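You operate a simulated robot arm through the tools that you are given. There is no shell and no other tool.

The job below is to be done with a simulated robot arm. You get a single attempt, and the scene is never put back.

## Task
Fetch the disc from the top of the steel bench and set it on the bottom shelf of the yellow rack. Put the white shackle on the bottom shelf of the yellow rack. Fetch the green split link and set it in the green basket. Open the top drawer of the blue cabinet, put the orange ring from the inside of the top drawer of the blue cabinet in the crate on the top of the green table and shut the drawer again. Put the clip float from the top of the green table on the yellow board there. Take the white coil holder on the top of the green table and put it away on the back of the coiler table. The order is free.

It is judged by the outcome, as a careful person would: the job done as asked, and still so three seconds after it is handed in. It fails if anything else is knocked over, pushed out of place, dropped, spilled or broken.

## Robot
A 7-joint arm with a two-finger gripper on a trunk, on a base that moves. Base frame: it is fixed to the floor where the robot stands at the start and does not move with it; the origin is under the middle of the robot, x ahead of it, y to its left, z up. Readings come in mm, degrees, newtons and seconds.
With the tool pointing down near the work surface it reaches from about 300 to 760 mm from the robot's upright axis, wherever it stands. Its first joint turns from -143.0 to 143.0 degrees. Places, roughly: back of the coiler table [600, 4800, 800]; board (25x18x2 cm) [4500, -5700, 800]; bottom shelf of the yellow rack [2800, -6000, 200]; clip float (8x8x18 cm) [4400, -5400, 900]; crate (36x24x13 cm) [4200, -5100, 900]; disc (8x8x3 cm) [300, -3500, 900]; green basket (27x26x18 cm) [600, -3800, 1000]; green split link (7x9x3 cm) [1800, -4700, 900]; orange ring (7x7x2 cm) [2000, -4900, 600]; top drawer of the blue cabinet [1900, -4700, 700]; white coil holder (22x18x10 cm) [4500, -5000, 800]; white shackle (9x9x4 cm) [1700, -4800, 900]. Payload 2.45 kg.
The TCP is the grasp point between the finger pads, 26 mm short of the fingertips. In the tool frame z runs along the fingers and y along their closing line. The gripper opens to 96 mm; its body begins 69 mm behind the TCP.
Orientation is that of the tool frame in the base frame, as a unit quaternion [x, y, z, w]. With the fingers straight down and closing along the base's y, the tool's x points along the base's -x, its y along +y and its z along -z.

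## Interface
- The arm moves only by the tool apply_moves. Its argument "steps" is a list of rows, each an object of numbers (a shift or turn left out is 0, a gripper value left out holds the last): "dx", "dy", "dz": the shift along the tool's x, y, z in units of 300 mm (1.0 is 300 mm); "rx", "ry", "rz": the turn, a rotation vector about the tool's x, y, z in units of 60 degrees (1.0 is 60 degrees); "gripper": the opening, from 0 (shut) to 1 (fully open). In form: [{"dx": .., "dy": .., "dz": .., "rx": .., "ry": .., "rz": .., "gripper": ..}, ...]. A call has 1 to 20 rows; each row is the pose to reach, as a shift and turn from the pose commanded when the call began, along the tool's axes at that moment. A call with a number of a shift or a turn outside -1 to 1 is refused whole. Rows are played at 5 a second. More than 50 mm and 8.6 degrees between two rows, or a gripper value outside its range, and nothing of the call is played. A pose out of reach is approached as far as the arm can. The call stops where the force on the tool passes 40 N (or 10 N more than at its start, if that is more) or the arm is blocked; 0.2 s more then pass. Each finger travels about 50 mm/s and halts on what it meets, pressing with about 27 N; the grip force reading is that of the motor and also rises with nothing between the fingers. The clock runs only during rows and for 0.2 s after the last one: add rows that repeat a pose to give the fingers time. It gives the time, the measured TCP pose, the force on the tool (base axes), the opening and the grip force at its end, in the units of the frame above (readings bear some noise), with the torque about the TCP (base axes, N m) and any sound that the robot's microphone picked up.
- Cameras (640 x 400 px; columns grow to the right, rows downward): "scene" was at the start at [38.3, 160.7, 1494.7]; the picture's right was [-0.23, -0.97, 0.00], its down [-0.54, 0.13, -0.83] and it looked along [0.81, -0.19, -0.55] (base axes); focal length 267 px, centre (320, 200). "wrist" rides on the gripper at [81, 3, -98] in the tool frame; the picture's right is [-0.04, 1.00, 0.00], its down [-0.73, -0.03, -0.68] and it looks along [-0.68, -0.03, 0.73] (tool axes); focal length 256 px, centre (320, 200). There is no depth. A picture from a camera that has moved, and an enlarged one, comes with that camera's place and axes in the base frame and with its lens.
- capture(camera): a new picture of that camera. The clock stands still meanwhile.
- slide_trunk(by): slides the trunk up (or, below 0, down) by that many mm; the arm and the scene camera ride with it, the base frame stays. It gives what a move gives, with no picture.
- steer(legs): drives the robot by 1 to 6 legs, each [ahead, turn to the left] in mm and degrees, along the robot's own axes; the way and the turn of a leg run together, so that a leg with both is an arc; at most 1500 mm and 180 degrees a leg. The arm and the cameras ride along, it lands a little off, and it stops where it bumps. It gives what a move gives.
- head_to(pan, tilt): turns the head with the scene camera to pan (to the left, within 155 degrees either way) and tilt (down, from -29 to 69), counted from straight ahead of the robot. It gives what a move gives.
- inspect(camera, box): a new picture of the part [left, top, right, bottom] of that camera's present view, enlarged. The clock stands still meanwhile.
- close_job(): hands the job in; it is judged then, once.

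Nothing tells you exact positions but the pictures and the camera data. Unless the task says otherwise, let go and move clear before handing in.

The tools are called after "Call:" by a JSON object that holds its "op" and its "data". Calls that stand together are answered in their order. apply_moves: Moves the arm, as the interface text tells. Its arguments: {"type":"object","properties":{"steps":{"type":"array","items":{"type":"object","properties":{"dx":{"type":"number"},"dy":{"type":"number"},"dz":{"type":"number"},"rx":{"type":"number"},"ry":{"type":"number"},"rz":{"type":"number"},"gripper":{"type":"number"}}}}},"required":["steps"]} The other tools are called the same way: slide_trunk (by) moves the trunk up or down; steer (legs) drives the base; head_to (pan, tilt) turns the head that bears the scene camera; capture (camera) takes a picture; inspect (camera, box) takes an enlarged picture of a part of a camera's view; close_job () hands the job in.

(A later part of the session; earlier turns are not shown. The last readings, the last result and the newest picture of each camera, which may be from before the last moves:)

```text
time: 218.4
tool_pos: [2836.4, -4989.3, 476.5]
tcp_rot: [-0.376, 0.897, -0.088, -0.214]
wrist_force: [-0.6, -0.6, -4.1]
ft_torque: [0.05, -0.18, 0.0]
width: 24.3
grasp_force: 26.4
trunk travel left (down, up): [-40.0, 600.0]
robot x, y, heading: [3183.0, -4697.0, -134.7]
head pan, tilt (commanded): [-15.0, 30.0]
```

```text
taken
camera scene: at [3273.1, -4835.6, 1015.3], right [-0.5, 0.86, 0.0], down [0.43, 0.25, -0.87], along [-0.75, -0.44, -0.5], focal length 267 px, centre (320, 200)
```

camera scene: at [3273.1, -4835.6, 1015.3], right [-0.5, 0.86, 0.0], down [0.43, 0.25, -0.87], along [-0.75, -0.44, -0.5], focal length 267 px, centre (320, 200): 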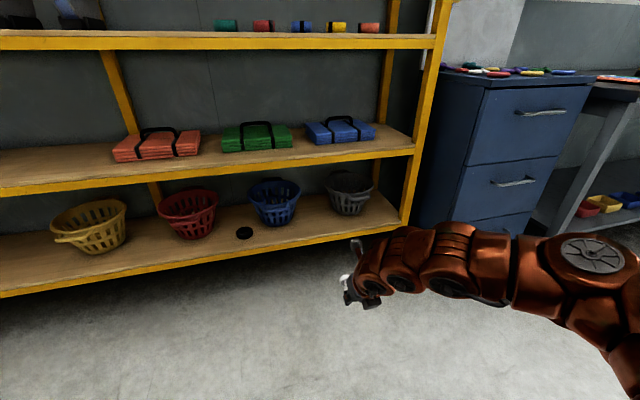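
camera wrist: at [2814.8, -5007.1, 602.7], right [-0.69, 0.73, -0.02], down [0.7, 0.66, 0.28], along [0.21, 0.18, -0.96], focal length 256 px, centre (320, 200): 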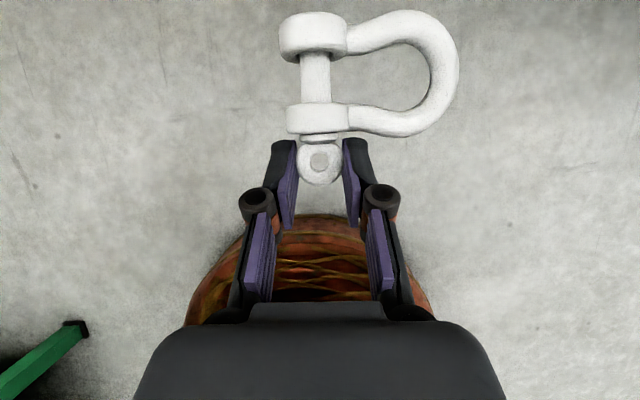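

The shelf is at about z=247. I lower and extend the arm a little, then drive the shackle in over the shelf.

Call:
{"op": "apply_moves", "data": {"steps": [{"dx": -0.016, "dz": 0.143}, {"dx": -0.033, "dz": 0.286}, {"dx": -0.049, "dz": 0.429}, {"dx": -0.065, "dz": 0.572}, {"dx": -0.065, "dz": 0.572}]}}

Call:
{"op": "steer", "data": {"legs": [[480, 0]]}}

Call:
{"op": "capture", "data": {"camera": "wrist"}}

Call:
{"op": "head_to", "data": {"pan": -25, "tilt": 40}}

Call:
{"op": "capture", "data": {"camera": "scene"}}

```text
time: 219.6
tool_pos: [2793.2, -5031.5, 314.8]
tcp_rot: [-0.375, 0.898, -0.087, -0.214]
wrist_force: [0.0, 0.0, -4.1]
ft_torque: [0.04, -0.2, -0.04]
width: 24.6
grasp_force: 27.1
trunk travel left (down, up): [-40.0, 600.0]
robot x, y, heading: [3189.1, -4699.1, -134.6]
head pan, tilt (commanded): [-15.0, 30.0]
```

```text
time: 222.4
tool_pos: [2456.8, -5367.0, 315.4]
tcp_rot: [-0.373, 0.899, -0.087, -0.213]
wrist_force: [-0.5, -0.2, -3.8]
ft_torque: [0.07, -0.22, -0.04]
width: 24.5
grasp_force: 27.3
trunk travel left (down, up): [-40.0, 600.0]
robot x, y, heading: [2847.2, -5036.9, -134.9]
head pan, tilt (commanded): [-15.0, 30.0]
```

```text
taken
camera wrist: at [2434.8, -5384.7, 440.4], right [-0.68, 0.73, -0.02], down [0.7, 0.66, 0.28], along [0.21, 0.18, -0.96], focal length 256 px, centre (320, 200)
```

wrist: 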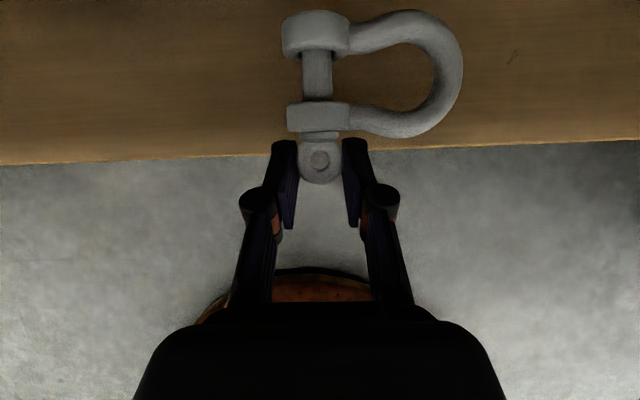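

```text
time: 223.1
tool_pos: [2456.1, -5366.5, 315.9]
tcp_rot: [-0.373, 0.899, -0.088, -0.214]
wrist_force: [-0.5, 0.8, -4.1]
ft_torque: [0.06, -0.18, 0.0]
width: 24.4
grasp_force: 27.4
trunk travel left (down, up): [-40.0, 600.0]
robot x, y, heading: [2852.2, -5034.6, -135.2]
head pan, tilt (commanded): [-25.0, 40.0]
```

```text
taken
camera scene: at [2934.8, -5156.9, 1000.1], right [-0.34, 0.94, 0.0], down [0.6, 0.22, -0.77], along [-0.72, -0.26, -0.64], focal length 267 px, centre (320, 200)
```

scene: 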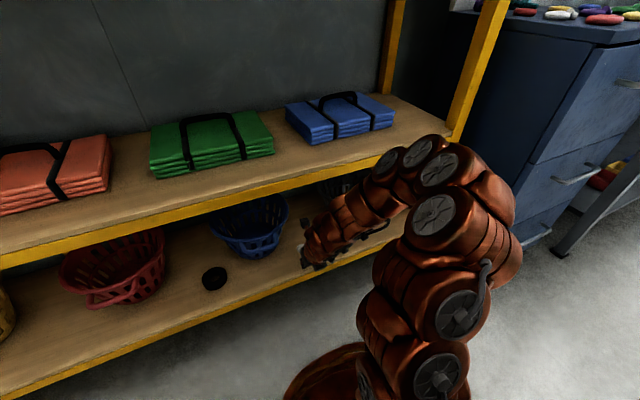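

The shackle's far end is over the shelf; its near end still needs about 50 mm more. I extend the arm forward by 50 mm, watching the forces.

Call:
{"op": "apply_moves", "data": {"steps": [{"dx": 0.05, "dz": 0.025}, {"dx": 0.1, "dz": 0.05}, {"dx": 0.15, "dz": 0.075}, {"dx": 0.15, "dz": 0.075}]}}

Call:
{"op": "capture", "data": {"camera": "wrist"}}

```text
time: 224.1
tool_pos: [2419.9, -5402.0, 316.2]
tcp_rot: [-0.373, 0.899, -0.087, -0.214]
wrist_force: [-0.5, 0.2, -4.3]
ft_torque: [0.06, -0.18, -0.02]
width: 24.5
grasp_force: 26.9
trunk travel left (down, up): [-40.0, 600.0]
robot x, y, heading: [2850.6, -5037.9, -135.3]
head pan, tilt (commanded): [-25.0, 40.0]
```

```text
taken
camera wrist: at [2399.1, -5420.6, 440.9], right [-0.68, 0.73, -0.02], down [0.7, 0.66, 0.28], along [0.21, 0.18, -0.96], focal length 256 px, centre (320, 200)
```

wrist: 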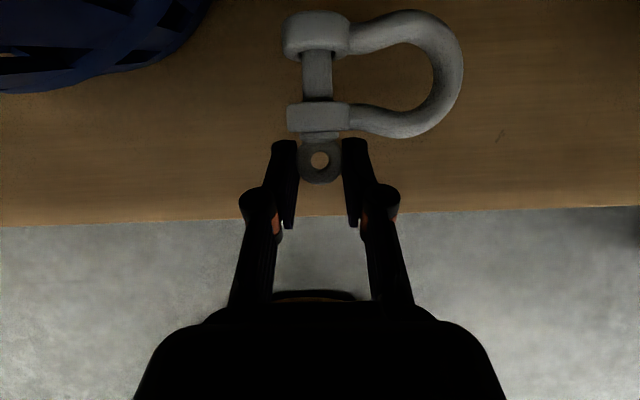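

Now the whole shackle is over the shelf with about 35 mm to spare. I lower it step by step.

Call:
{"op": "apply_moves", "data": {"steps": [{"dx": -0.027, "dz": 0.0535}, {"dx": -0.054, "dz": 0.107}, {"dx": -0.054, "dz": 0.107}]}}

```text
time: 224.9
tool_pos: [2420.9, -5402.1, 280.1]
tcp_rot: [-0.373, 0.898, -0.087, -0.214]
wrist_force: [2.2, 2.0, 5.6]
ft_torque: [-0.41, 0.26, 0.01]
width: 24.4
grasp_force: 27.3
trunk travel left (down, up): [-40.0, 600.0]
robot x, y, heading: [2846.1, -5036.1, -135.0]
head pan, tilt (commanded): [-25.0, 40.0]
```

The far end of the shackle has touched down. I lower 4 mm more and read.

Call:
{"op": "apply_moves", "data": {"steps": [{"dx": -0.003, "dz": 0.006}, {"dx": -0.006, "dz": 0.012}, {"dx": -0.006, "dz": 0.012}]}}

```text
time: 225.5
tool_pos: [2420.2, -5402.1, 278.5]
tcp_rot: [-0.373, 0.898, -0.088, -0.216]
wrist_force: [9.4, 9.2, 29.4]
ft_torque: [-0.01, -0.41, 0.0]
width: 24.3
grasp_force: 26.9
trunk travel left (down, up): [-40.0, 600.0]
robot x, y, heading: [2847.3, -5036.1, -134.9]
head pan, tilt (commanded): [-25.0, 40.0]
stopped in row 2: the force on the tool passed its limit at 45 N (the readings are from after the stop); the commanded pose is now the measured one
```

It is resting on the shelf. I ease off and open the fingers.

Call:
{"op": "apply_moves", "data": {"steps": [{"dx": 0.002, "dz": -0.004}, {"dx": 0.002, "dz": -0.004, "gripper": 0.3}, {"dx": 0.002, "dz": -0.004, "gripper": 0.42}, {"dx": 0.002, "dz": -0.004, "gripper": 0.5}, {"dx": 0.002, "dz": -0.004, "gripper": 0.5}]}}

Call:
{"op": "capture", "data": {"camera": "wrist"}}

```text
time: 226.7
tool_pos: [2421.4, -5402.6, 278.6]
tcp_rot: [-0.373, 0.898, -0.087, -0.216]
wrist_force: [0.7, 0.4, 0.6]
ft_torque: [0.02, 0.01, -0.01]
width: 47.7
grasp_force: 0.0
trunk travel left (down, up): [-40.0, 600.0]
robot x, y, heading: [2852.4, -5036.4, -135.2]
head pan, tilt (commanded): [-25.0, 40.0]
```

```text
taken
camera wrist: at [2399.3, -5420.1, 403.3], right [-0.68, 0.73, -0.02], down [0.7, 0.66, 0.28], along [0.21, 0.18, -0.96], focal length 256 px, centre (320, 200)
```

wrist: 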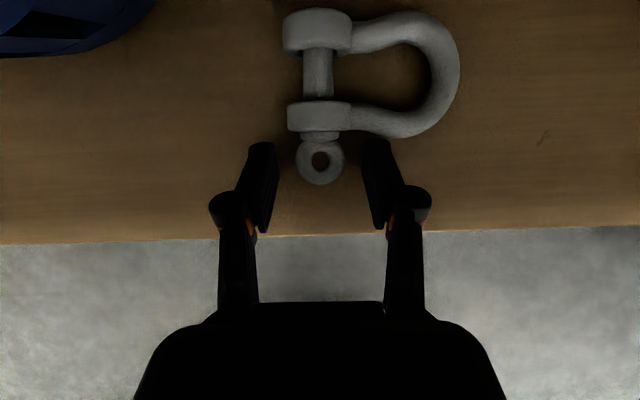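

The white shackle lies on the bottom shelf. I withdraw along the tool axis and back out.

Call:
{"op": "apply_moves", "data": {"steps": [{"dz": -0.07}, {"dz": -0.14}, {"dz": -0.21}]}}

Call:
{"op": "steer", "data": {"legs": [[-480, 0]]}}

Call:
{"op": "head_to", "data": {"pan": -10, "tilt": 35}}

Call:
{"op": "capture", "data": {"camera": "scene"}}

```text
time: 227.5
tool_pos: [2440.2, -5381.7, 334.6]
tcp_rot: [-0.374, 0.898, -0.088, -0.215]
wrist_force: [-0.2, 0.5, 0.2]
ft_torque: [-0.02, 0.0, -0.01]
width: 48.1
grasp_force: 0.0
trunk travel left (down, up): [-40.0, 600.0]
robot x, y, heading: [2848.0, -5035.3, -135.3]
head pan, tilt (commanded): [-25.0, 40.0]
```

```text
time: 230.3
tool_pos: [2778.2, -5047.4, 334.5]
tcp_rot: [-0.374, 0.898, -0.087, -0.214]
wrist_force: [0.9, 0.4, -0.7]
ft_torque: [0.06, 0.0, 0.04]
width: 48.3
grasp_force: 0.0
trunk travel left (down, up): [-40.0, 600.0]
robot x, y, heading: [3183.7, -4698.0, -135.2]
head pan, tilt (commanded): [-25.0, 40.0]
```

```text
time: 231.1
tool_pos: [2778.4, -5048.0, 333.6]
tcp_rot: [-0.374, 0.898, -0.088, -0.215]
wrist_force: [0.4, -0.3, -0.6]
ft_torque: [0.0, 0.03, -0.02]
width: 47.8
grasp_force: 0.0
trunk travel left (down, up): [-40.0, 600.0]
robot x, y, heading: [3184.8, -4697.3, -134.8]
head pan, tilt (commanded): [-10.0, 35.0]
```

```text
taken
camera scene: at [3279.5, -4841.0, 1007.6], right [-0.57, 0.82, 0.0], down [0.47, 0.33, -0.82], along [-0.67, -0.47, -0.57], focal length 267 px, centre (320, 200)
```

scene: 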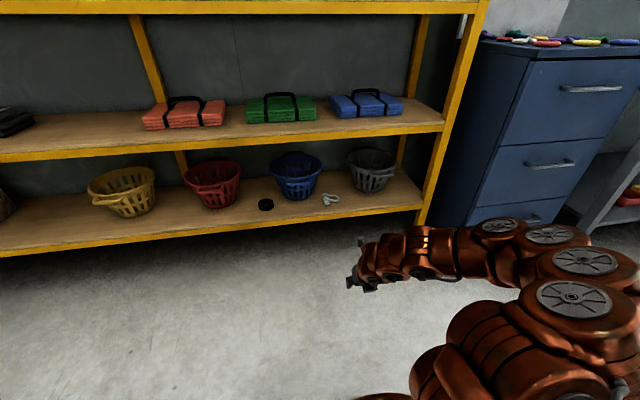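

Disc and shackle both sit on the bottom shelf. Next is the green split link: I raise up and drive back to the cabinet.

Call:
{"op": "slide_trunk", "data": {"by": 400}}

Call:
{"op": "slide_trunk", "data": {"by": 200}}

Call:
{"op": "apply_moves", "data": {"steps": [{"dx": 0.05, "dz": -0.13}, {"dx": 0.1, "dz": -0.26}, {"dx": 0.15, "dz": -0.39}, {"dx": 0.15, "dz": -0.5}, {"dx": 0.15, "dz": -0.5}]}}

Call:
{"op": "steer", "data": {"legs": [[0, -90], [925, 0], [0, 90]]}}

```text
time: 234.9
tool_pos: [2777.7, -5046.9, 735.2]
tcp_rot: [-0.374, 0.898, -0.088, -0.214]
wrist_force: [-0.2, -0.9, -0.6]
ft_torque: [0.0, 0.01, 0.02]
width: 47.8
grasp_force: 0.2
trunk travel left (down, up): [-440.0, 200.0]
robot x, y, heading: [3185.9, -4695.7, -134.9]
head pan, tilt (commanded): [-10.0, 35.0]
```

```text
time: 237.1
tool_pos: [2778.8, -5047.0, 934.4]
tcp_rot: [-0.374, 0.898, -0.088, -0.214]
wrist_force: [0.0, 0.5, -0.2]
ft_torque: [0.0, 0.0, -0.03]
width: 47.9
grasp_force: 0.0
trunk travel left (down, up): [-640.0, 0.0]
robot x, y, heading: [3188.8, -4696.5, -135.0]
head pan, tilt (commanded): [-10.0, 35.0]
```

```text
time: 238.3
tool_pos: [2798.1, -5027.7, 1089.8]
tcp_rot: [-0.376, 0.897, -0.088, -0.214]
wrist_force: [-0.2, -0.2, 0.5]
ft_torque: [0.01, -0.01, -0.02]
width: 48.1
grasp_force: 0.0
trunk travel left (down, up): [-640.0, 0.0]
robot x, y, heading: [3186.8, -4699.0, -134.8]
head pan, tilt (commanded): [-10.0, 35.0]
```

```text
time: 250.8
tool_pos: [2138.8, -4387.8, 1089.8]
tcp_rot: [-0.378, 0.896, -0.089, -0.214]
wrist_force: [-0.5, -0.7, 0.7]
ft_torque: [0.03, 0.0, 0.01]
width: 48.1
grasp_force: 0.0
trunk travel left (down, up): [-640.0, 0.0]
robot x, y, heading: [2526.8, -4056.3, -134.3]
head pan, tilt (commanded): [-10.0, 35.0]
```

I move closer to the cabinet, to a comfortable reach for the link at about (1790,-4670).

Call:
{"op": "steer", "data": {"legs": [[400, 0]]}}

Call:
{"op": "apply_moves", "data": {"steps": [{"ry": -0.14, "gripper": 0.9}, {"ry": -0.28, "gripper": 0.9}, {"ry": -0.415, "gripper": 0.9}, {"ry": -0.415, "gripper": 0.9}]}}

Call:
{"op": "apply_moves", "data": {"steps": [{"rz": -0.14}, {"rz": -0.28}, {"rz": -0.42}, {"rz": -0.56}, {"rz": -0.7}, {"rz": -0.84}, {"rz": -0.98}]}}

Call:
{"op": "apply_moves", "data": {"steps": [{"rz": -0.14}, {"rz": -0.28}, {"rz": -0.42}, {"rz": -0.52}, {"rz": -0.52}]}}

Call:
{"op": "capture", "data": {"camera": "wrist"}}

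```text
time: 253.3
tool_pos: [1856.7, -4674.8, 1089.9]
tcp_rot: [-0.377, 0.897, -0.088, -0.214]
wrist_force: [-0.5, 0.9, 0.0]
ft_torque: [0.01, 0.02, 0.01]
width: 47.7
grasp_force: 0.0
trunk travel left (down, up): [-640.0, 0.0]
robot x, y, heading: [2245.6, -4339.9, -134.7]
head pan, tilt (commanded): [-10.0, 35.0]
```

```text
time: 254.3
tool_pos: [1858.2, -4673.6, 1089.9]
tcp_rot: [-0.388, 0.921, -0.005, -0.015]
wrist_force: [-0.5, -0.6, 0.3]
ft_torque: [0.0, 0.01, -0.01]
width: 86.5
grasp_force: 0.1
trunk travel left (down, up): [-640.0, 0.0]
robot x, y, heading: [2243.9, -4341.2, -134.4]
head pan, tilt (commanded): [-10.0, 35.0]
```

```text
time: 255.9
tool_pos: [1857.4, -4674.9, 1089.7]
tcp_rot: [0.791, -0.611, -0.003, 0.017]
wrist_force: [0.3, -0.8, 0.4]
ft_torque: [0.0, -0.02, 0.02]
width: 86.5
grasp_force: 0.1
trunk travel left (down, up): [-640.0, 0.0]
robot x, y, heading: [2242.3, -4339.8, -134.2]
head pan, tilt (commanded): [-10.0, 35.0]
```

```text
time: 257.1
tool_pos: [1858.2, -4674.6, 1089.0]
tcp_rot: [0.927, -0.376, -0.007, 0.015]
wrist_force: [0.2, 0.7, -0.2]
ft_torque: [-0.02, -0.01, 0.02]
width: 86.3
grasp_force: 0.1
trunk travel left (down, up): [-640.0, 0.0]
robot x, y, heading: [2241.2, -4340.7, -134.3]
head pan, tilt (commanded): [-10.0, 35.0]
```

```text
taken
camera wrist: at [1916.8, -4731.4, 1188.2], right [-0.73, -0.69, 0.03], down [-0.49, 0.55, 0.68], along [-0.49, 0.48, -0.73], focal length 256 px, centre (320, 200)
```

wrist: 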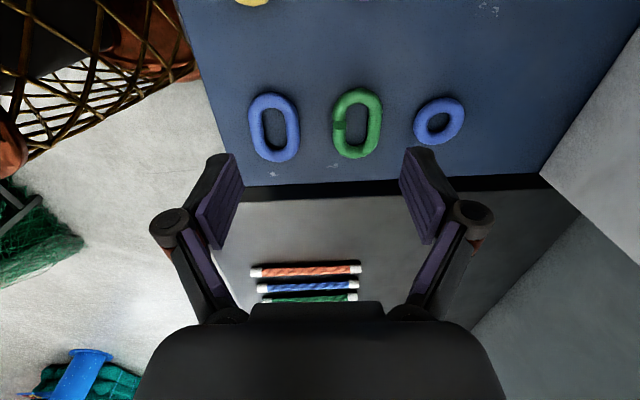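

The green link is clearly in view with its short width along my closing direction. I move above it.

Call:
{"op": "apply_moves", "data": {"steps": [{"dx": -0.052, "dy": 0.048, "dz": 0.09}, {"dx": -0.105, "dy": 0.095, "dz": 0.18}, {"dx": -0.157, "dy": 0.143, "dz": 0.29}, {"dx": -0.157, "dy": 0.143, "dz": 0.29}]}}

Call:
{"op": "capture", "data": {"camera": "wrist"}}

```text
time: 258.1
tool_pos: [1791.4, -4673.0, 1004.4]
tcp_rot: [0.926, -0.377, -0.008, 0.015]
wrist_force: [0.2, 0.6, 0.0]
ft_torque: [-0.04, 0.0, 0.02]
width: 86.3
grasp_force: 0.1
trunk travel left (down, up): [-640.0, 0.0]
robot x, y, heading: [2245.3, -4345.2, -134.5]
head pan, tilt (commanded): [-10.0, 35.0]
```

```text
taken
camera wrist: at [1851.1, -4730.5, 1102.9], right [-0.73, -0.69, 0.03], down [-0.49, 0.55, 0.68], along [-0.49, 0.48, -0.73], focal length 256 px, centre (320, 200)
```

wrist: 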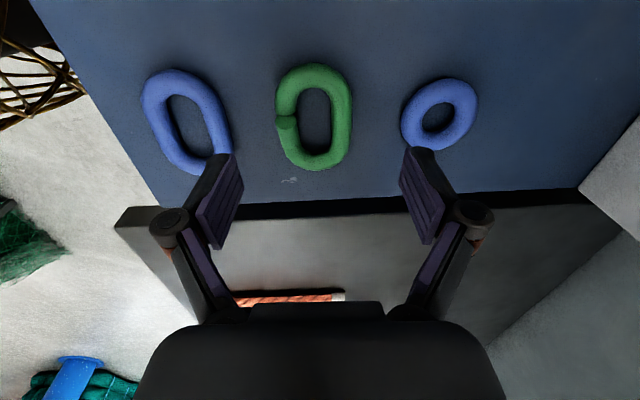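

Well aligned; the link is about 54 mm wide. I narrow the opening to 74 mm and lower around it.

Call:
{"op": "apply_moves", "data": {"steps": [{"dy": -0.0133, "dz": 0.06, "gripper": 0.77}, {"dy": -0.0133, "dz": 0.13, "gripper": 0.77}, {"dy": -0.0133, "dz": 0.19, "gripper": 0.77}, {"dy": -0.0133, "dz": 0.19, "gripper": 0.77}]}}

Call:
{"op": "capture", "data": {"camera": "wrist"}}

```text
time: 259.1
tool_pos: [1793.5, -4672.5, 946.8]
tcp_rot: [0.926, -0.377, -0.008, 0.014]
wrist_force: [-0.2, -0.3, 0.5]
ft_torque: [0.0, -0.01, -0.02]
width: 74.0
grasp_force: 0.1
trunk travel left (down, up): [-640.0, 0.0]
robot x, y, heading: [2239.8, -4346.8, -134.7]
head pan, tilt (commanded): [-10.0, 35.0]
```

```text
taken
camera wrist: at [1852.5, -4729.7, 1045.6], right [-0.73, -0.69, 0.03], down [-0.49, 0.55, 0.68], along [-0.49, 0.48, -0.73], focal length 256 px, centre (320, 200)
```

wrist: 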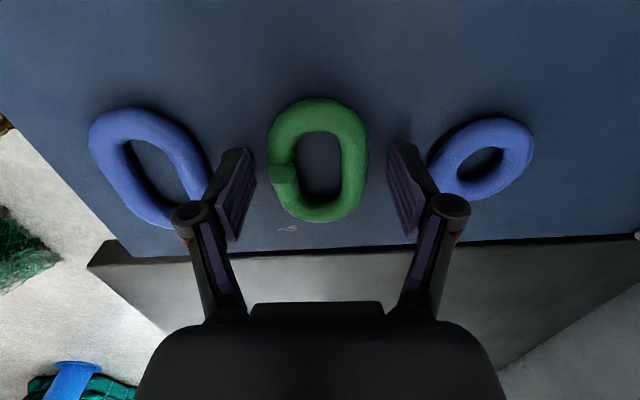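

The link is centred between the fingers. I close on it.

Call:
{"op": "apply_moves", "data": {"steps": [{"dx": 0.01, "dz": 0.005}, {"dx": 0.01, "dz": 0.005, "gripper": 0.6}, {"dx": 0.01, "dz": 0.005, "gripper": 0.4}, {"dx": 0.01, "dz": 0.005, "gripper": 0.2}, {"dx": 0.01, "dz": 0.005, "gripper": 0.2}]}}

Call:
{"op": "capture", "data": {"camera": "wrist"}}

```text
time: 260.3
tool_pos: [1795.0, -4674.8, 945.0]
tcp_rot: [0.926, -0.377, -0.008, 0.016]
wrist_force: [-1.1, -1.1, 2.6]
ft_torque: [-0.05, 0.0, 0.05]
width: 53.3
grasp_force: 26.9
trunk travel left (down, up): [-640.0, 0.0]
robot x, y, heading: [2241.8, -4343.2, -134.4]
head pan, tilt (commanded): [-10.0, 35.0]
```

```text
taken
camera wrist: at [1854.6, -4731.6, 1044.4], right [-0.73, -0.69, 0.03], down [-0.49, 0.55, 0.68], along [-0.49, 0.48, -0.73], focal length 256 px, centre (320, 200)
```

wrist: 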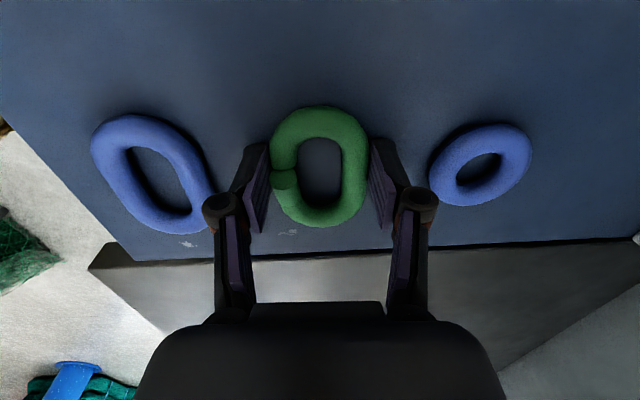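

The link is gripped at 53 mm. I lift it and check.

Call:
{"op": "apply_moves", "data": {"steps": [{"dz": -0.02, "gripper": 0.0}, {"dz": -0.05}, {"dz": -0.1}, {"dz": -0.2}, {"dz": -0.32}, {"dz": -0.45}, {"dz": -0.5}, {"dz": -0.5}]}}

Call:
{"op": "capture", "data": {"camera": "wrist"}}

```text
time: 262.1
tool_pos: [1798.3, -4670.3, 1096.8]
tcp_rot: [0.926, -0.377, -0.007, 0.015]
wrist_force: [0.4, -0.5, -1.3]
ft_torque: [-0.01, -0.01, -0.01]
width: 53.1
grasp_force: 26.8
trunk travel left (down, up): [-640.0, 0.0]
robot x, y, heading: [2245.7, -4344.6, -134.6]
head pan, tilt (commanded): [-10.0, 35.0]
```

```text
taken
camera wrist: at [1858.1, -4728.3, 1194.6], right [-0.73, -0.69, 0.03], down [-0.49, 0.55, 0.68], along [-0.49, 0.48, -0.73], focal length 256 px, centre (320, 200)
```

wrist: 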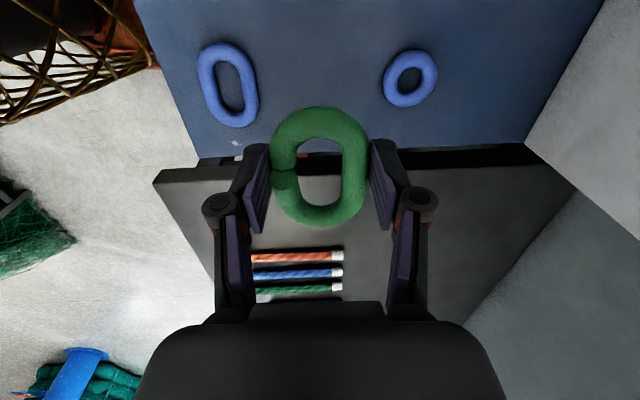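

The link is held. I turn the gripper back, pull in and raise the arm, then drive to the steel bench in front of the green basket.

Call:
{"op": "apply_moves", "data": {"steps": [{"rz": 0.14}, {"rz": 0.28}, {"rz": 0.42}, {"rz": 0.56}, {"rz": 0.7}, {"rz": 0.84}, {"rz": 0.98}]}}

Call:
{"op": "apply_moves", "data": {"steps": [{"rz": 0.14}, {"rz": 0.28}, {"rz": 0.42}, {"rz": 0.52}, {"rz": 0.52}]}}

Call:
{"op": "apply_moves", "data": {"steps": [{"dx": -0.08, "dz": -0.06}, {"dx": -0.16, "dz": -0.12}, {"dx": -0.24, "dz": -0.18}, {"dx": -0.32, "dz": -0.22}, {"dx": -0.32, "dz": -0.22}]}}

Call:
{"op": "steer", "data": {"legs": [[-410, 0], [0, -90], [1485, 0], [0, 89.5]]}}

Call:
{"op": "head_to", "data": {"pan": 0, "tilt": 40}}

Call:
{"op": "capture", "data": {"camera": "scene"}}

Call:
{"op": "capture", "data": {"camera": "wrist"}}

```text
time: 263.7
tool_pos: [1798.0, -4670.9, 1094.8]
tcp_rot: [-0.621, 0.784, -0.002, -0.017]
wrist_force: [0.4, 0.5, -1.7]
ft_torque: [0.0, 0.0, 0.03]
width: 53.1
grasp_force: 27.1
trunk travel left (down, up): [-640.0, 0.0]
robot x, y, heading: [2239.4, -4337.8, -134.7]
head pan, tilt (commanded): [-10.0, 35.0]
```

```text
time: 264.9
tool_pos: [1798.1, -4670.5, 1095.2]
tcp_rot: [-0.388, 0.922, -0.005, -0.016]
wrist_force: [0.9, -0.5, -3.2]
ft_torque: [0.01, 0.03, 0.02]
width: 53.1
grasp_force: 26.8
trunk travel left (down, up): [-640.0, 0.0]
robot x, y, heading: [2239.6, -4344.1, -134.6]
head pan, tilt (commanded): [-10.0, 35.0]
```

```text
time: 266.1
tool_pos: [1867.3, -4600.1, 1158.9]
tcp_rot: [-0.387, 0.922, -0.006, -0.016]
wrist_force: [0.2, 0.1, -2.8]
ft_torque: [-0.02, 0.01, 0.02]
width: 53.3
grasp_force: 27.3
trunk travel left (down, up): [-640.0, 0.0]
robot x, y, heading: [2245.5, -4343.3, -134.5]
head pan, tilt (commanded): [-10.0, 35.0]
```

```text
time: 283.1
tool_pos: [1098.9, -3279.3, 1159.7]
tcp_rot: [-0.39, 0.921, -0.005, -0.016]
wrist_force: [-0.5, 0.4, -2.8]
ft_torque: [-0.02, 0.04, 0.01]
width: 52.9
grasp_force: 26.9
trunk travel left (down, up): [-640.0, 0.0]
robot x, y, heading: [1475.7, -3019.7, -134.6]
head pan, tilt (commanded): [-10.0, 35.0]
```

```text
time: 283.9
tool_pos: [1098.9, -3279.4, 1159.5]
tcp_rot: [-0.388, 0.922, -0.004, -0.016]
wrist_force: [0.7, 0.2, -2.8]
ft_torque: [0.01, -0.01, -0.03]
width: 53.2
grasp_force: 27.8
trunk travel left (down, up): [-640.0, 0.0]
robot x, y, heading: [1472.6, -3023.6, -134.3]
head pan, tilt (commanded): [0.0, 40.0]
```

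```text
taken
camera scene: at [1581.7, -3172.5, 1600.1], right [-0.71, 0.7, 0.0], down [0.45, 0.46, -0.77], along [-0.54, -0.55, -0.64], focal length 267 px, centre (320, 200)
```

scene: 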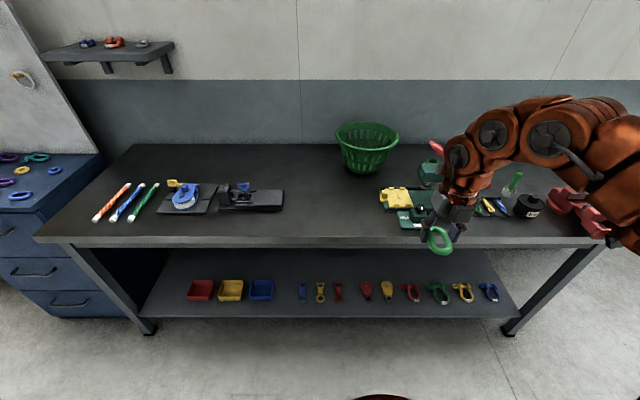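

```text
taken
camera wrist: at [1042.5, -3333.4, 1260.3], right [-0.69, 0.73, 0.0], down [0.55, 0.52, 0.65], along [0.47, 0.45, -0.76], focal length 256 px, centre (320, 200)
```

wrist: 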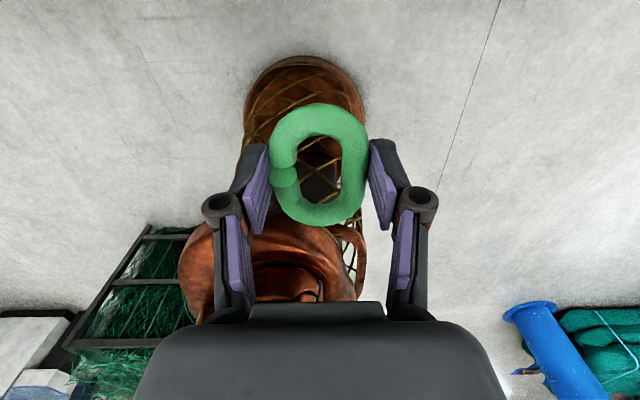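

I'm in front of the basket, which is centred near (648,-3820). I drive forward to close reach and look from above.

Call:
{"op": "steer", "data": {"legs": [[395, 0]]}}

Call:
{"op": "head_to", "data": {"pan": 0, "tilt": 45}}

Call:
{"op": "capture", "data": {"camera": "scene"}}

```text
time: 286.3
tool_pos: [824.6, -3557.6, 1159.8]
tcp_rot: [-0.388, 0.922, -0.005, -0.016]
wrist_force: [-0.1, 0.2, -1.9]
ft_torque: [-0.02, 0.03, -0.03]
width: 53.2
grasp_force: 27.1
trunk travel left (down, up): [-640.0, 0.0]
robot x, y, heading: [1206.5, -3300.8, -134.4]
head pan, tilt (commanded): [0.0, 40.0]
```

```text
time: 287.0
tool_pos: [824.5, -3558.2, 1159.2]
tcp_rot: [-0.387, 0.922, -0.005, -0.016]
wrist_force: [-0.7, -0.1, -2.4]
ft_torque: [-0.04, 0.02, -0.02]
width: 53.0
grasp_force: 26.5
trunk travel left (down, up): [-640.0, 0.0]
robot x, y, heading: [1203.9, -3300.9, -134.6]
head pan, tilt (commanded): [0.0, 45.0]
```

```text
taken
camera scene: at [1310.2, -3448.7, 1592.8], right [-0.71, 0.7, 0.0], down [0.5, 0.5, -0.71], along [-0.5, -0.5, -0.71], focal length 267 px, centre (320, 200)
```

scene: 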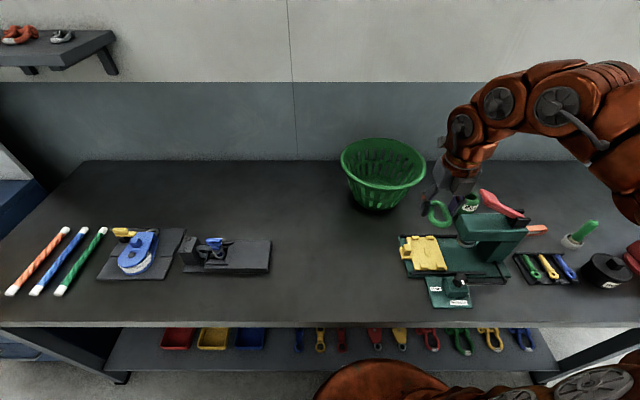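

I tilt the tool outward about 24 degrees and reach out above the basket.

Call:
{"op": "apply_moves", "data": {"steps": [{"ry": 0.13}, {"ry": 0.26}, {"ry": 0.4}, {"ry": 0.4}]}}

Call:
{"op": "apply_moves", "data": {"steps": [{"dx": 0.125, "dy": -0.024, "dz": 0.061}, {"dx": 0.25, "dy": -0.048, "dz": 0.122}, {"dx": 0.375, "dy": -0.073, "dz": 0.183}, {"dx": 0.5, "dy": -0.097, "dz": 0.244}, {"dx": 0.625, "dy": -0.121, "dz": 0.305}, {"dx": 0.75, "dy": -0.146, "dz": 0.366}, {"dx": 0.878, "dy": -0.17, "dz": 0.427}, {"dx": 0.878, "dy": -0.17, "dz": 0.427}]}}

Call:
{"op": "capture", "data": {"camera": "wrist"}}

Call:
{"op": "capture", "data": {"camera": "scene"}}

```text
time: 288.0
tool_pos: [824.5, -3558.3, 1159.0]
tcp_rot: [-0.378, 0.898, -0.086, -0.208]
wrist_force: [-0.3, 0.4, -1.8]
ft_torque: [0.0, 0.03, -0.02]
width: 53.2
grasp_force: 27.2
trunk travel left (down, up): [-640.0, 0.0]
robot x, y, heading: [1202.0, -3301.3, -134.6]
head pan, tilt (commanded): [0.0, 45.0]
```

```text
time: 289.8
tool_pos: [661.1, -3806.8, 1160.4]
tcp_rot: [-0.38, 0.897, -0.084, -0.21]
wrist_force: [1.1, -0.4, -1.8]
ft_torque: [0.03, 0.13, -0.04]
width: 53.3
grasp_force: 27.0
trunk travel left (down, up): [-640.0, 0.0]
robot x, y, heading: [1201.9, -3301.4, -134.7]
head pan, tilt (commanded): [0.0, 45.0]
```

```text
taken
camera wrist: at [639.0, -3826.6, 1284.7], right [-0.69, 0.72, -0.01], down [0.69, 0.66, 0.29], along [0.21, 0.19, -0.96], focal length 256 px, centre (320, 200)
```

wrist: 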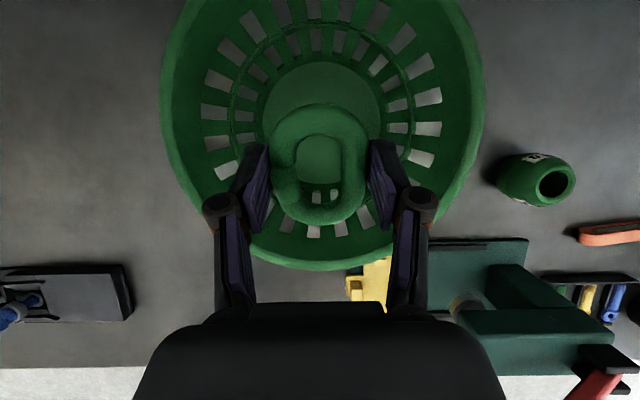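

```text
taken
camera scene: at [1315.6, -3452.0, 1592.3], right [-0.71, 0.7, 0.0], down [0.49, 0.51, -0.71], along [-0.5, -0.5, -0.71], focal length 267 px, centre (320, 200)
```

scene: 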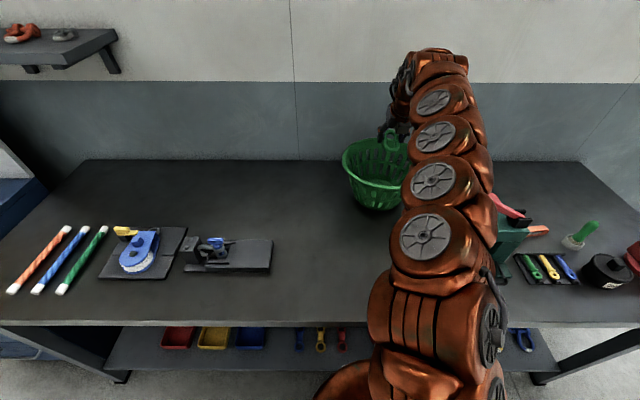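

The wrist view shows the link right over the basket. I shift 25 mm farther in and lower to just above the rim level, then look again.

Call:
{"op": "apply_moves", "data": {"steps": [{"dx": 0.037, "dz": 0.018}, {"dx": 0.075, "dz": 0.037}, {"dx": 0.03, "dz": 0.127}, {"dx": -0.013, "dz": 0.216}, {"dx": -0.013, "dz": 0.216}]}}

Call:
{"op": "capture", "data": {"camera": "wrist"}}

```text
time: 291.0
tool_pos: [636.8, -3820.1, 1097.4]
tcp_rot: [-0.378, 0.898, -0.086, -0.208]
wrist_force: [0.4, -0.3, -2.7]
ft_torque: [-0.04, -0.02, 0.01]
width: 53.1
grasp_force: 26.9
trunk travel left (down, up): [-640.0, 0.0]
robot x, y, heading: [1200.7, -3301.1, -134.5]
head pan, tilt (commanded): [0.0, 45.0]
```

```text
taken
camera wrist: at [615.3, -3840.0, 1223.1], right [-0.69, 0.72, -0.01], down [0.69, 0.66, 0.29], along [0.22, 0.19, -0.96], focal length 256 px, centre (320, 200)
```

wrist: 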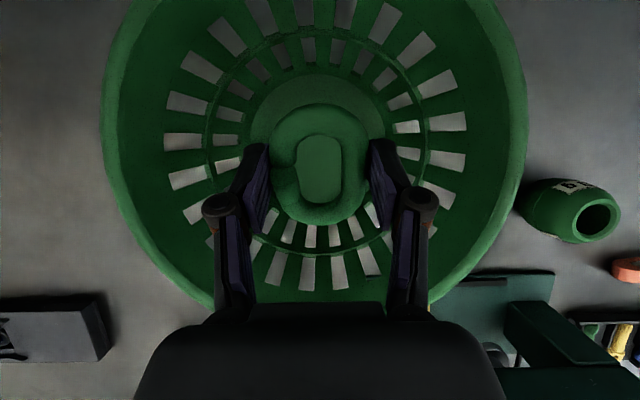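

The gripper is well inside the basket's outline. I lower to z=1000 and check.

Call:
{"op": "apply_moves", "data": {"steps": [{"dx": -0.047, "dz": 0.097}, {"dx": -0.095, "dz": 0.194}, {"dx": -0.142, "dz": 0.291}, {"dx": -0.142, "dz": 0.291}]}}

Call:
{"op": "capture", "data": {"camera": "wrist"}}

Call:
{"op": "inspect", "data": {"camera": "scene", "box": [320, 40, 480, 240]}}

```text
time: 292.0
tool_pos: [638.7, -3821.9, 1002.1]
tcp_rot: [-0.378, 0.898, -0.086, -0.207]
wrist_force: [0.1, 0.4, -2.4]
ft_torque: [-0.04, 0.0, 0.0]
width: 53.2
grasp_force: 26.9
trunk travel left (down, up): [-640.0, 0.0]
robot x, y, heading: [1196.1, -3301.4, -134.3]
head pan, tilt (commanded): [0.0, 45.0]
```

```text
taken
camera wrist: at [616.1, -3839.9, 1126.5], right [-0.69, 0.72, -0.01], down [0.69, 0.66, 0.29], along [0.22, 0.19, -0.96], focal length 256 px, centre (320, 200)
```

wrist: 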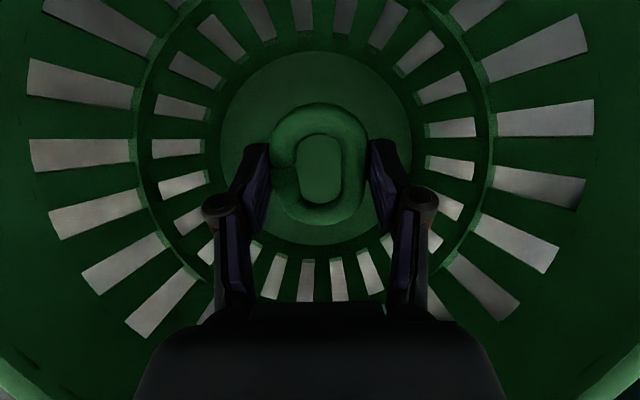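

```text
2.00 times, centred on (400, 140) of scene
camera zoom: at [1310.2, -3449.0, 1592.8], right [-0.71, 0.7, 0.0], down [0.5, 0.5, -0.71], along [-0.5, -0.5, -0.71], focal length 534 px, centre (160, 320)
```

zoom: 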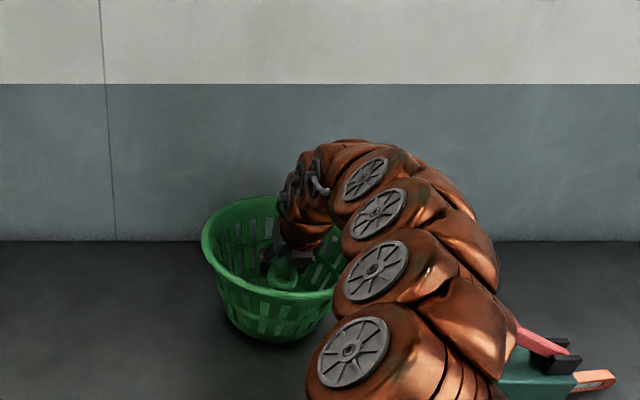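

The hand fits well inside the basket. I lower another 48 mm toward the basket's floor.

Call:
{"op": "apply_moves", "data": {"steps": [{"dx": -0.024, "dz": 0.048}, {"dx": -0.047, "dz": 0.096}, {"dx": -0.07, "dz": 0.144}, {"dx": -0.07, "dz": 0.144}]}}

Call:
{"op": "capture", "data": {"camera": "wrist"}}

```text
time: 293.0
tool_pos: [639.0, -3819.8, 954.2]
tcp_rot: [-0.378, 0.898, -0.085, -0.207]
wrist_force: [-0.2, -0.3, -2.0]
ft_torque: [0.01, -0.04, -0.02]
width: 53.1
grasp_force: 26.9
trunk travel left (down, up): [-640.0, 0.0]
robot x, y, heading: [1199.4, -3299.9, -134.4]
head pan, tilt (commanded): [0.0, 45.0]
```

```text
taken
camera wrist: at [616.0, -3840.0, 1078.0], right [-0.69, 0.72, -0.01], down [0.69, 0.66, 0.29], along [0.22, 0.19, -0.96], focal length 256 px, centre (320, 200)
```

wrist: 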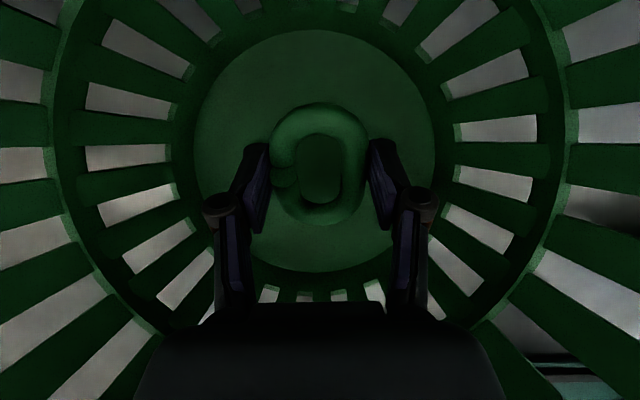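

Nothing touched yet; I lower 14 mm more and then release the link.

Call:
{"op": "apply_moves", "data": {"steps": [{"dx": -0.01, "dz": 0.021}, {"dx": -0.02, "dz": 0.042}, {"dx": -0.02, "dz": 0.042}]}}

```text
time: 293.8
tool_pos: [639.0, -3820.7, 938.1]
tcp_rot: [-0.377, 0.898, -0.085, -0.208]
wrist_force: [0.5, 0.0, -2.7]
ft_torque: [0.0, -0.01, -0.01]
width: 53.2
grasp_force: 26.5
trunk travel left (down, up): [-640.0, 0.0]
robot x, y, heading: [1202.0, -3302.6, -134.6]
head pan, tilt (commanded): [0.0, 45.0]
```

Call:
{"op": "apply_moves", "data": {"steps": [{"dx": -0.006, "dz": 0.012}, {"dx": -0.012, "dz": 0.024}, {"dx": -0.012, "dz": 0.024}]}}

```text
time: 294.6
tool_pos: [639.4, -3820.9, 931.9]
tcp_rot: [-0.378, 0.898, -0.085, -0.208]
wrist_force: [-0.1, 0.3, -1.6]
ft_torque: [0.0, 0.01, -0.04]
width: 53.0
grasp_force: 26.9
trunk travel left (down, up): [-640.0, 0.0]
robot x, y, heading: [1199.5, -3303.5, -134.6]
head pan, tilt (commanded): [0.0, 45.0]
```

Still free, so I go 6 mm lower once more.

Call:
{"op": "apply_moves", "data": {"steps": [{"dx": -0.004, "dz": 0.009}, {"dx": -0.009, "dz": 0.018}, {"dx": -0.009, "dz": 0.018}]}}

Call:
{"op": "capture", "data": {"camera": "wrist"}}

```text
time: 295.4
tool_pos: [637.8, -3821.5, 927.4]
tcp_rot: [-0.378, 0.898, -0.086, -0.208]
wrist_force: [-0.8, -1.1, 12.8]
ft_torque: [0.34, -0.14, 0.0]
width: 53.2
grasp_force: 26.6
trunk travel left (down, up): [-640.0, 0.0]
robot x, y, heading: [1201.1, -3298.9, -134.7]
head pan, tilt (commanded): [0.0, 45.0]
```

```text
taken
camera wrist: at [615.6, -3840.0, 1051.9], right [-0.69, 0.72, -0.01], down [0.69, 0.66, 0.29], along [0.22, 0.19, -0.96], focal length 256 px, centre (320, 200)
```

wrist: 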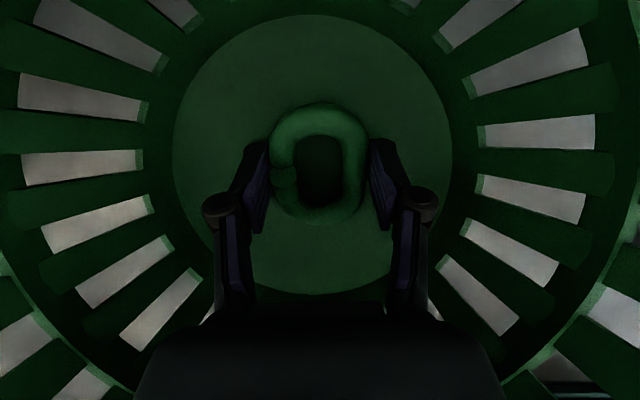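

The link touches the basket floor. I ease off, open the fingers, and lift straight out.

Call:
{"op": "apply_moves", "data": {"steps": [{"dx": 0.002, "dz": -0.005}, {"dx": 0.002, "dz": -0.005, "gripper": 0.6}, {"dx": 0.002, "dz": -0.005, "gripper": 0.72}, {"dx": 0.002, "dz": -0.005, "gripper": 0.75}, {"dx": 0.002, "dz": -0.005, "gripper": 0.75}]}}

Call:
{"op": "apply_moves", "data": {"steps": [{"dx": 0.058, "dz": -0.12}, {"dx": 0.117, "dz": -0.24}, {"dx": 0.175, "dz": -0.36}, {"dx": 0.234, "dz": -0.48}, {"dx": 0.292, "dz": -0.6}, {"dx": 0.34, "dz": -0.7}, {"dx": 0.34, "dz": -0.7}]}}

Call:
{"op": "capture", "data": {"camera": "wrist"}}

```text
time: 296.6
tool_pos: [638.5, -3820.5, 927.1]
tcp_rot: [-0.379, 0.898, -0.086, -0.207]
wrist_force: [-0.4, -0.2, -0.1]
ft_torque: [-0.04, -0.02, -0.02]
width: 72.2
grasp_force: 0.0
trunk travel left (down, up): [-640.0, 0.0]
robot x, y, heading: [1198.9, -3302.1, -134.5]
head pan, tilt (commanded): [0.0, 45.0]
```

```text
time: 298.2
tool_pos: [639.6, -3819.5, 1159.6]
tcp_rot: [-0.377, 0.898, -0.085, -0.208]
wrist_force: [0.1, 0.3, 0.5]
ft_torque: [0.0, 0.01, 0.01]
width: 71.9
grasp_force: 0.0
trunk travel left (down, up): [-640.0, 0.0]
robot x, y, heading: [1201.4, -3303.6, -134.8]
head pan, tilt (commanded): [0.0, 45.0]
```

```text
taken
camera wrist: at [617.1, -3838.9, 1285.0], right [-0.69, 0.72, -0.01], down [0.69, 0.66, 0.29], along [0.22, 0.19, -0.96], focal length 256 px, centre (320, 200)
```

wrist: 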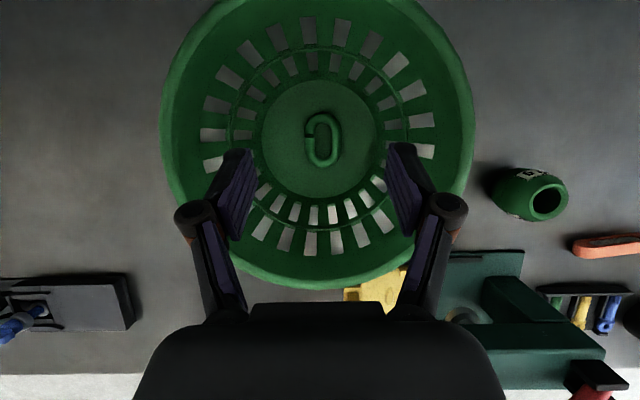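

The link lies in the basket. Now for the drawer: I retract the arm, back off, and drive over to the cabinet again.

Call:
{"op": "apply_moves", "data": {"steps": [{"dx": -0.12, "dz": -0.06}, {"dx": -0.24, "dz": -0.12}, {"dx": -0.36, "dz": -0.18}, {"dx": -0.48, "dz": -0.24}, {"dx": -0.6, "dz": -0.3}, {"dx": -0.72, "dz": -0.36}, {"dx": -0.84, "dz": -0.41}, {"dx": -0.95, "dz": -0.46}, {"dx": -0.95, "dz": -0.46}]}}

Call:
{"op": "steer", "data": {"legs": [[-400, 0], [0, 90], [1500, 0], [75, 0], [0, -90]]}}

Call:
{"op": "head_to", "data": {"pan": 0, "tilt": 40}}

Call:
{"op": "capture", "data": {"camera": "scene"}}

```text
time: 300.2
tool_pos: [861.2, -3594.0, 1160.1]
tcp_rot: [-0.379, 0.898, -0.085, -0.207]
wrist_force: [0.2, -0.1, -0.5]
ft_torque: [-0.04, 0.02, 0.01]
width: 72.0
grasp_force: 0.0
trunk travel left (down, up): [-640.0, 0.0]
robot x, y, heading: [1199.8, -3299.8, -134.7]
head pan, tilt (commanded): [0.0, 45.0]
```

```text
time: 318.1
tool_pos: [2291.3, -4414.2, 1161.4]
tcp_rot: [-0.385, 0.895, -0.087, -0.206]
wrist_force: [-0.7, 0.4, -0.4]
ft_torque: [-0.02, -0.01, -0.02]
width: 72.0
grasp_force: 0.1
trunk travel left (down, up): [-640.0, 0.0]
robot x, y, heading: [2628.5, -4116.2, -133.6]
head pan, tilt (commanded): [0.0, 45.0]
```

```text
time: 318.7
tool_pos: [2290.9, -4415.3, 1160.3]
tcp_rot: [-0.385, 0.895, -0.087, -0.206]
wrist_force: [-0.2, -0.1, -0.1]
ft_torque: [0.01, 0.02, -0.02]
width: 72.1
grasp_force: 0.0
trunk travel left (down, up): [-640.0, 0.0]
robot x, y, heading: [2627.9, -4114.3, -133.5]
head pan, tilt (commanded): [0.0, 40.0]
```

```text
taken
camera scene: at [2736.2, -4264.0, 1600.1], right [-0.72, 0.69, 0.0], down [0.44, 0.47, -0.77], along [-0.53, -0.55, -0.64], focal length 267 px, centre (320, 200)
```

scene: 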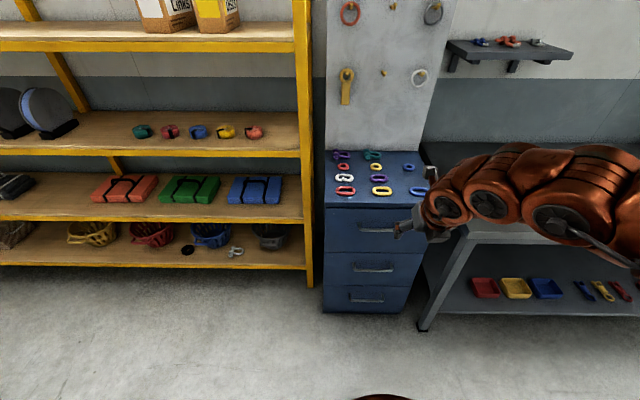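

I correct the heading, come a bit closer, and lower the trunk to work at drawer height.

Call:
{"op": "steer", "data": {"legs": [[0, -1.5], [115, 0]]}}

Call:
{"op": "slide_trunk", "data": {"by": -290}}

Call:
{"op": "head_to", "data": {"pan": -5, "tilt": 35}}

Call:
{"op": "capture", "data": {"camera": "scene"}}

Call:
{"op": "inspect", "data": {"camera": "scene", "box": [270, 130, 430, 330]}}

```text
time: 320.3
tool_pos: [2202.0, -4486.4, 1158.7]
tcp_rot: [-0.373, 0.9, -0.084, -0.208]
wrist_force: [-0.4, 0.3, -0.4]
ft_torque: [-0.03, 0.01, 0.0]
width: 72.1
grasp_force: 0.1
trunk travel left (down, up): [-640.0, 0.0]
robot x, y, heading: [2548.1, -4198.3, -135.0]
head pan, tilt (commanded): [0.0, 40.0]
```

```text
time: 323.2
tool_pos: [2201.0, -4485.4, 870.5]
tcp_rot: [-0.373, 0.9, -0.084, -0.208]
wrist_force: [0.3, 0.4, 0.9]
ft_torque: [0.0, 0.01, -0.01]
width: 71.8
grasp_force: 0.0
trunk travel left (down, up): [-350.0, 290.0]
robot x, y, heading: [2547.0, -4196.7, -135.0]
head pan, tilt (commanded): [0.0, 40.0]
```

```text
time: 323.9
tool_pos: [2201.8, -4485.8, 868.7]
tcp_rot: [-0.373, 0.9, -0.084, -0.208]
wrist_force: [-0.1, -0.4, -0.2]
ft_torque: [-0.02, 0.01, -0.01]
width: 71.8
grasp_force: 0.0
trunk travel left (down, up): [-350.0, 290.0]
robot x, y, heading: [2547.6, -4196.3, -135.0]
head pan, tilt (commanded): [-5.0, 35.0]
```

```text
taken
camera scene: at [2642.9, -4344.9, 1317.6], right [-0.64, 0.77, 0.0], down [0.44, 0.37, -0.82], along [-0.63, -0.53, -0.57], focal length 267 px, centre (320, 200)
```

scene: 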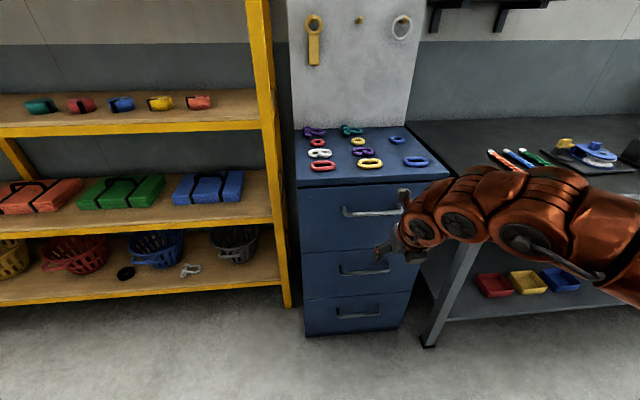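

```text
2.00 times, centred on (350, 230) of scene
camera zoom: at [2642.9, -4344.9, 1317.6], right [-0.64, 0.77, 0.0], down [0.44, 0.37, -0.82], along [-0.63, -0.53, -0.57], focal length 534 px, centre (260, 140)
```

zoom: 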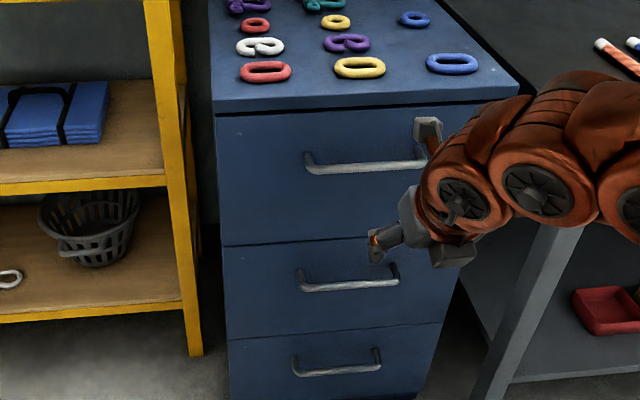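

The top drawer's handle is a horizontal bar around z=820. I back up 150 mm to get room, then turn the tool horizontal with its closing line vertical.

Call:
{"op": "steer", "data": {"legs": [[-150, 0]]}}

Call:
{"op": "apply_moves", "data": {"steps": [{"dx": 0.12, "dz": 0.06, "ry": 0.12}, {"dx": 0.24, "dz": 0.12, "ry": 0.24}, {"dx": 0.36, "dz": 0.18, "ry": 0.36}, {"dx": 0.48, "dz": 0.24, "ry": 0.48}, {"dx": 0.5, "dz": 0.25, "ry": 0.6}, {"dx": 0.5, "dz": 0.25, "ry": 0.72}, {"dx": 0.5, "dz": 0.25, "ry": 0.84}, {"dx": 0.5, "dz": 0.25, "ry": 0.96}, {"dx": 0.5, "dz": 0.25, "ry": 0.96}]}}

Call:
{"op": "capture", "data": {"camera": "wrist"}}

```text
time: 325.3
tool_pos: [2308.7, -4380.6, 869.7]
tcp_rot: [-0.374, 0.9, -0.085, -0.208]
wrist_force: [0.1, -0.4, -0.2]
ft_torque: [0.01, 0.02, 0.0]
width: 71.9
grasp_force: 0.0
trunk travel left (down, up): [-350.0, 290.0]
robot x, y, heading: [2650.8, -4089.5, -134.9]
head pan, tilt (commanded): [-5.0, 35.0]
```

```text
time: 327.3
tool_pos: [2152.0, -4521.0, 896.6]
tcp_rot: [-0.223, 0.707, -0.293, -0.604]
wrist_force: [-1.5, 2.5, -1.6]
ft_torque: [-0.1, 0.17, 0.22]
width: 72.1
grasp_force: 0.0
out of reach, approached as far as the arm can: row 6, 7, 8, 9
trunk travel left (down, up): [-350.0, 290.0]
robot x, y, heading: [2650.9, -4092.1, -135.1]
head pan, tilt (commanded): [-5.0, 35.0]
```

```text
taken
camera wrist: at [2207.1, -4448.2, 986.8], right [-0.66, 0.73, -0.19], down [0.64, 0.41, -0.65], along [-0.4, -0.55, -0.74], focal length 256 px, centre (320, 200)
```

wrist: 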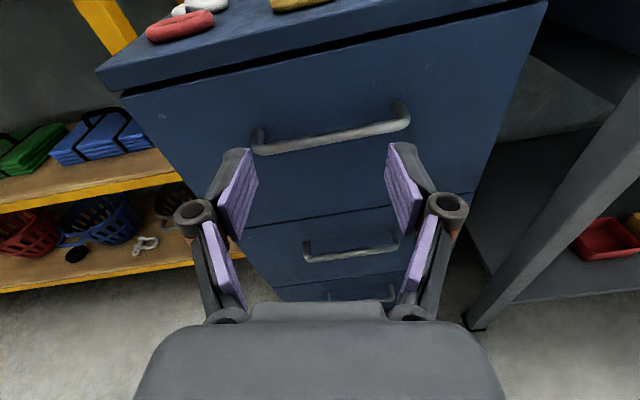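

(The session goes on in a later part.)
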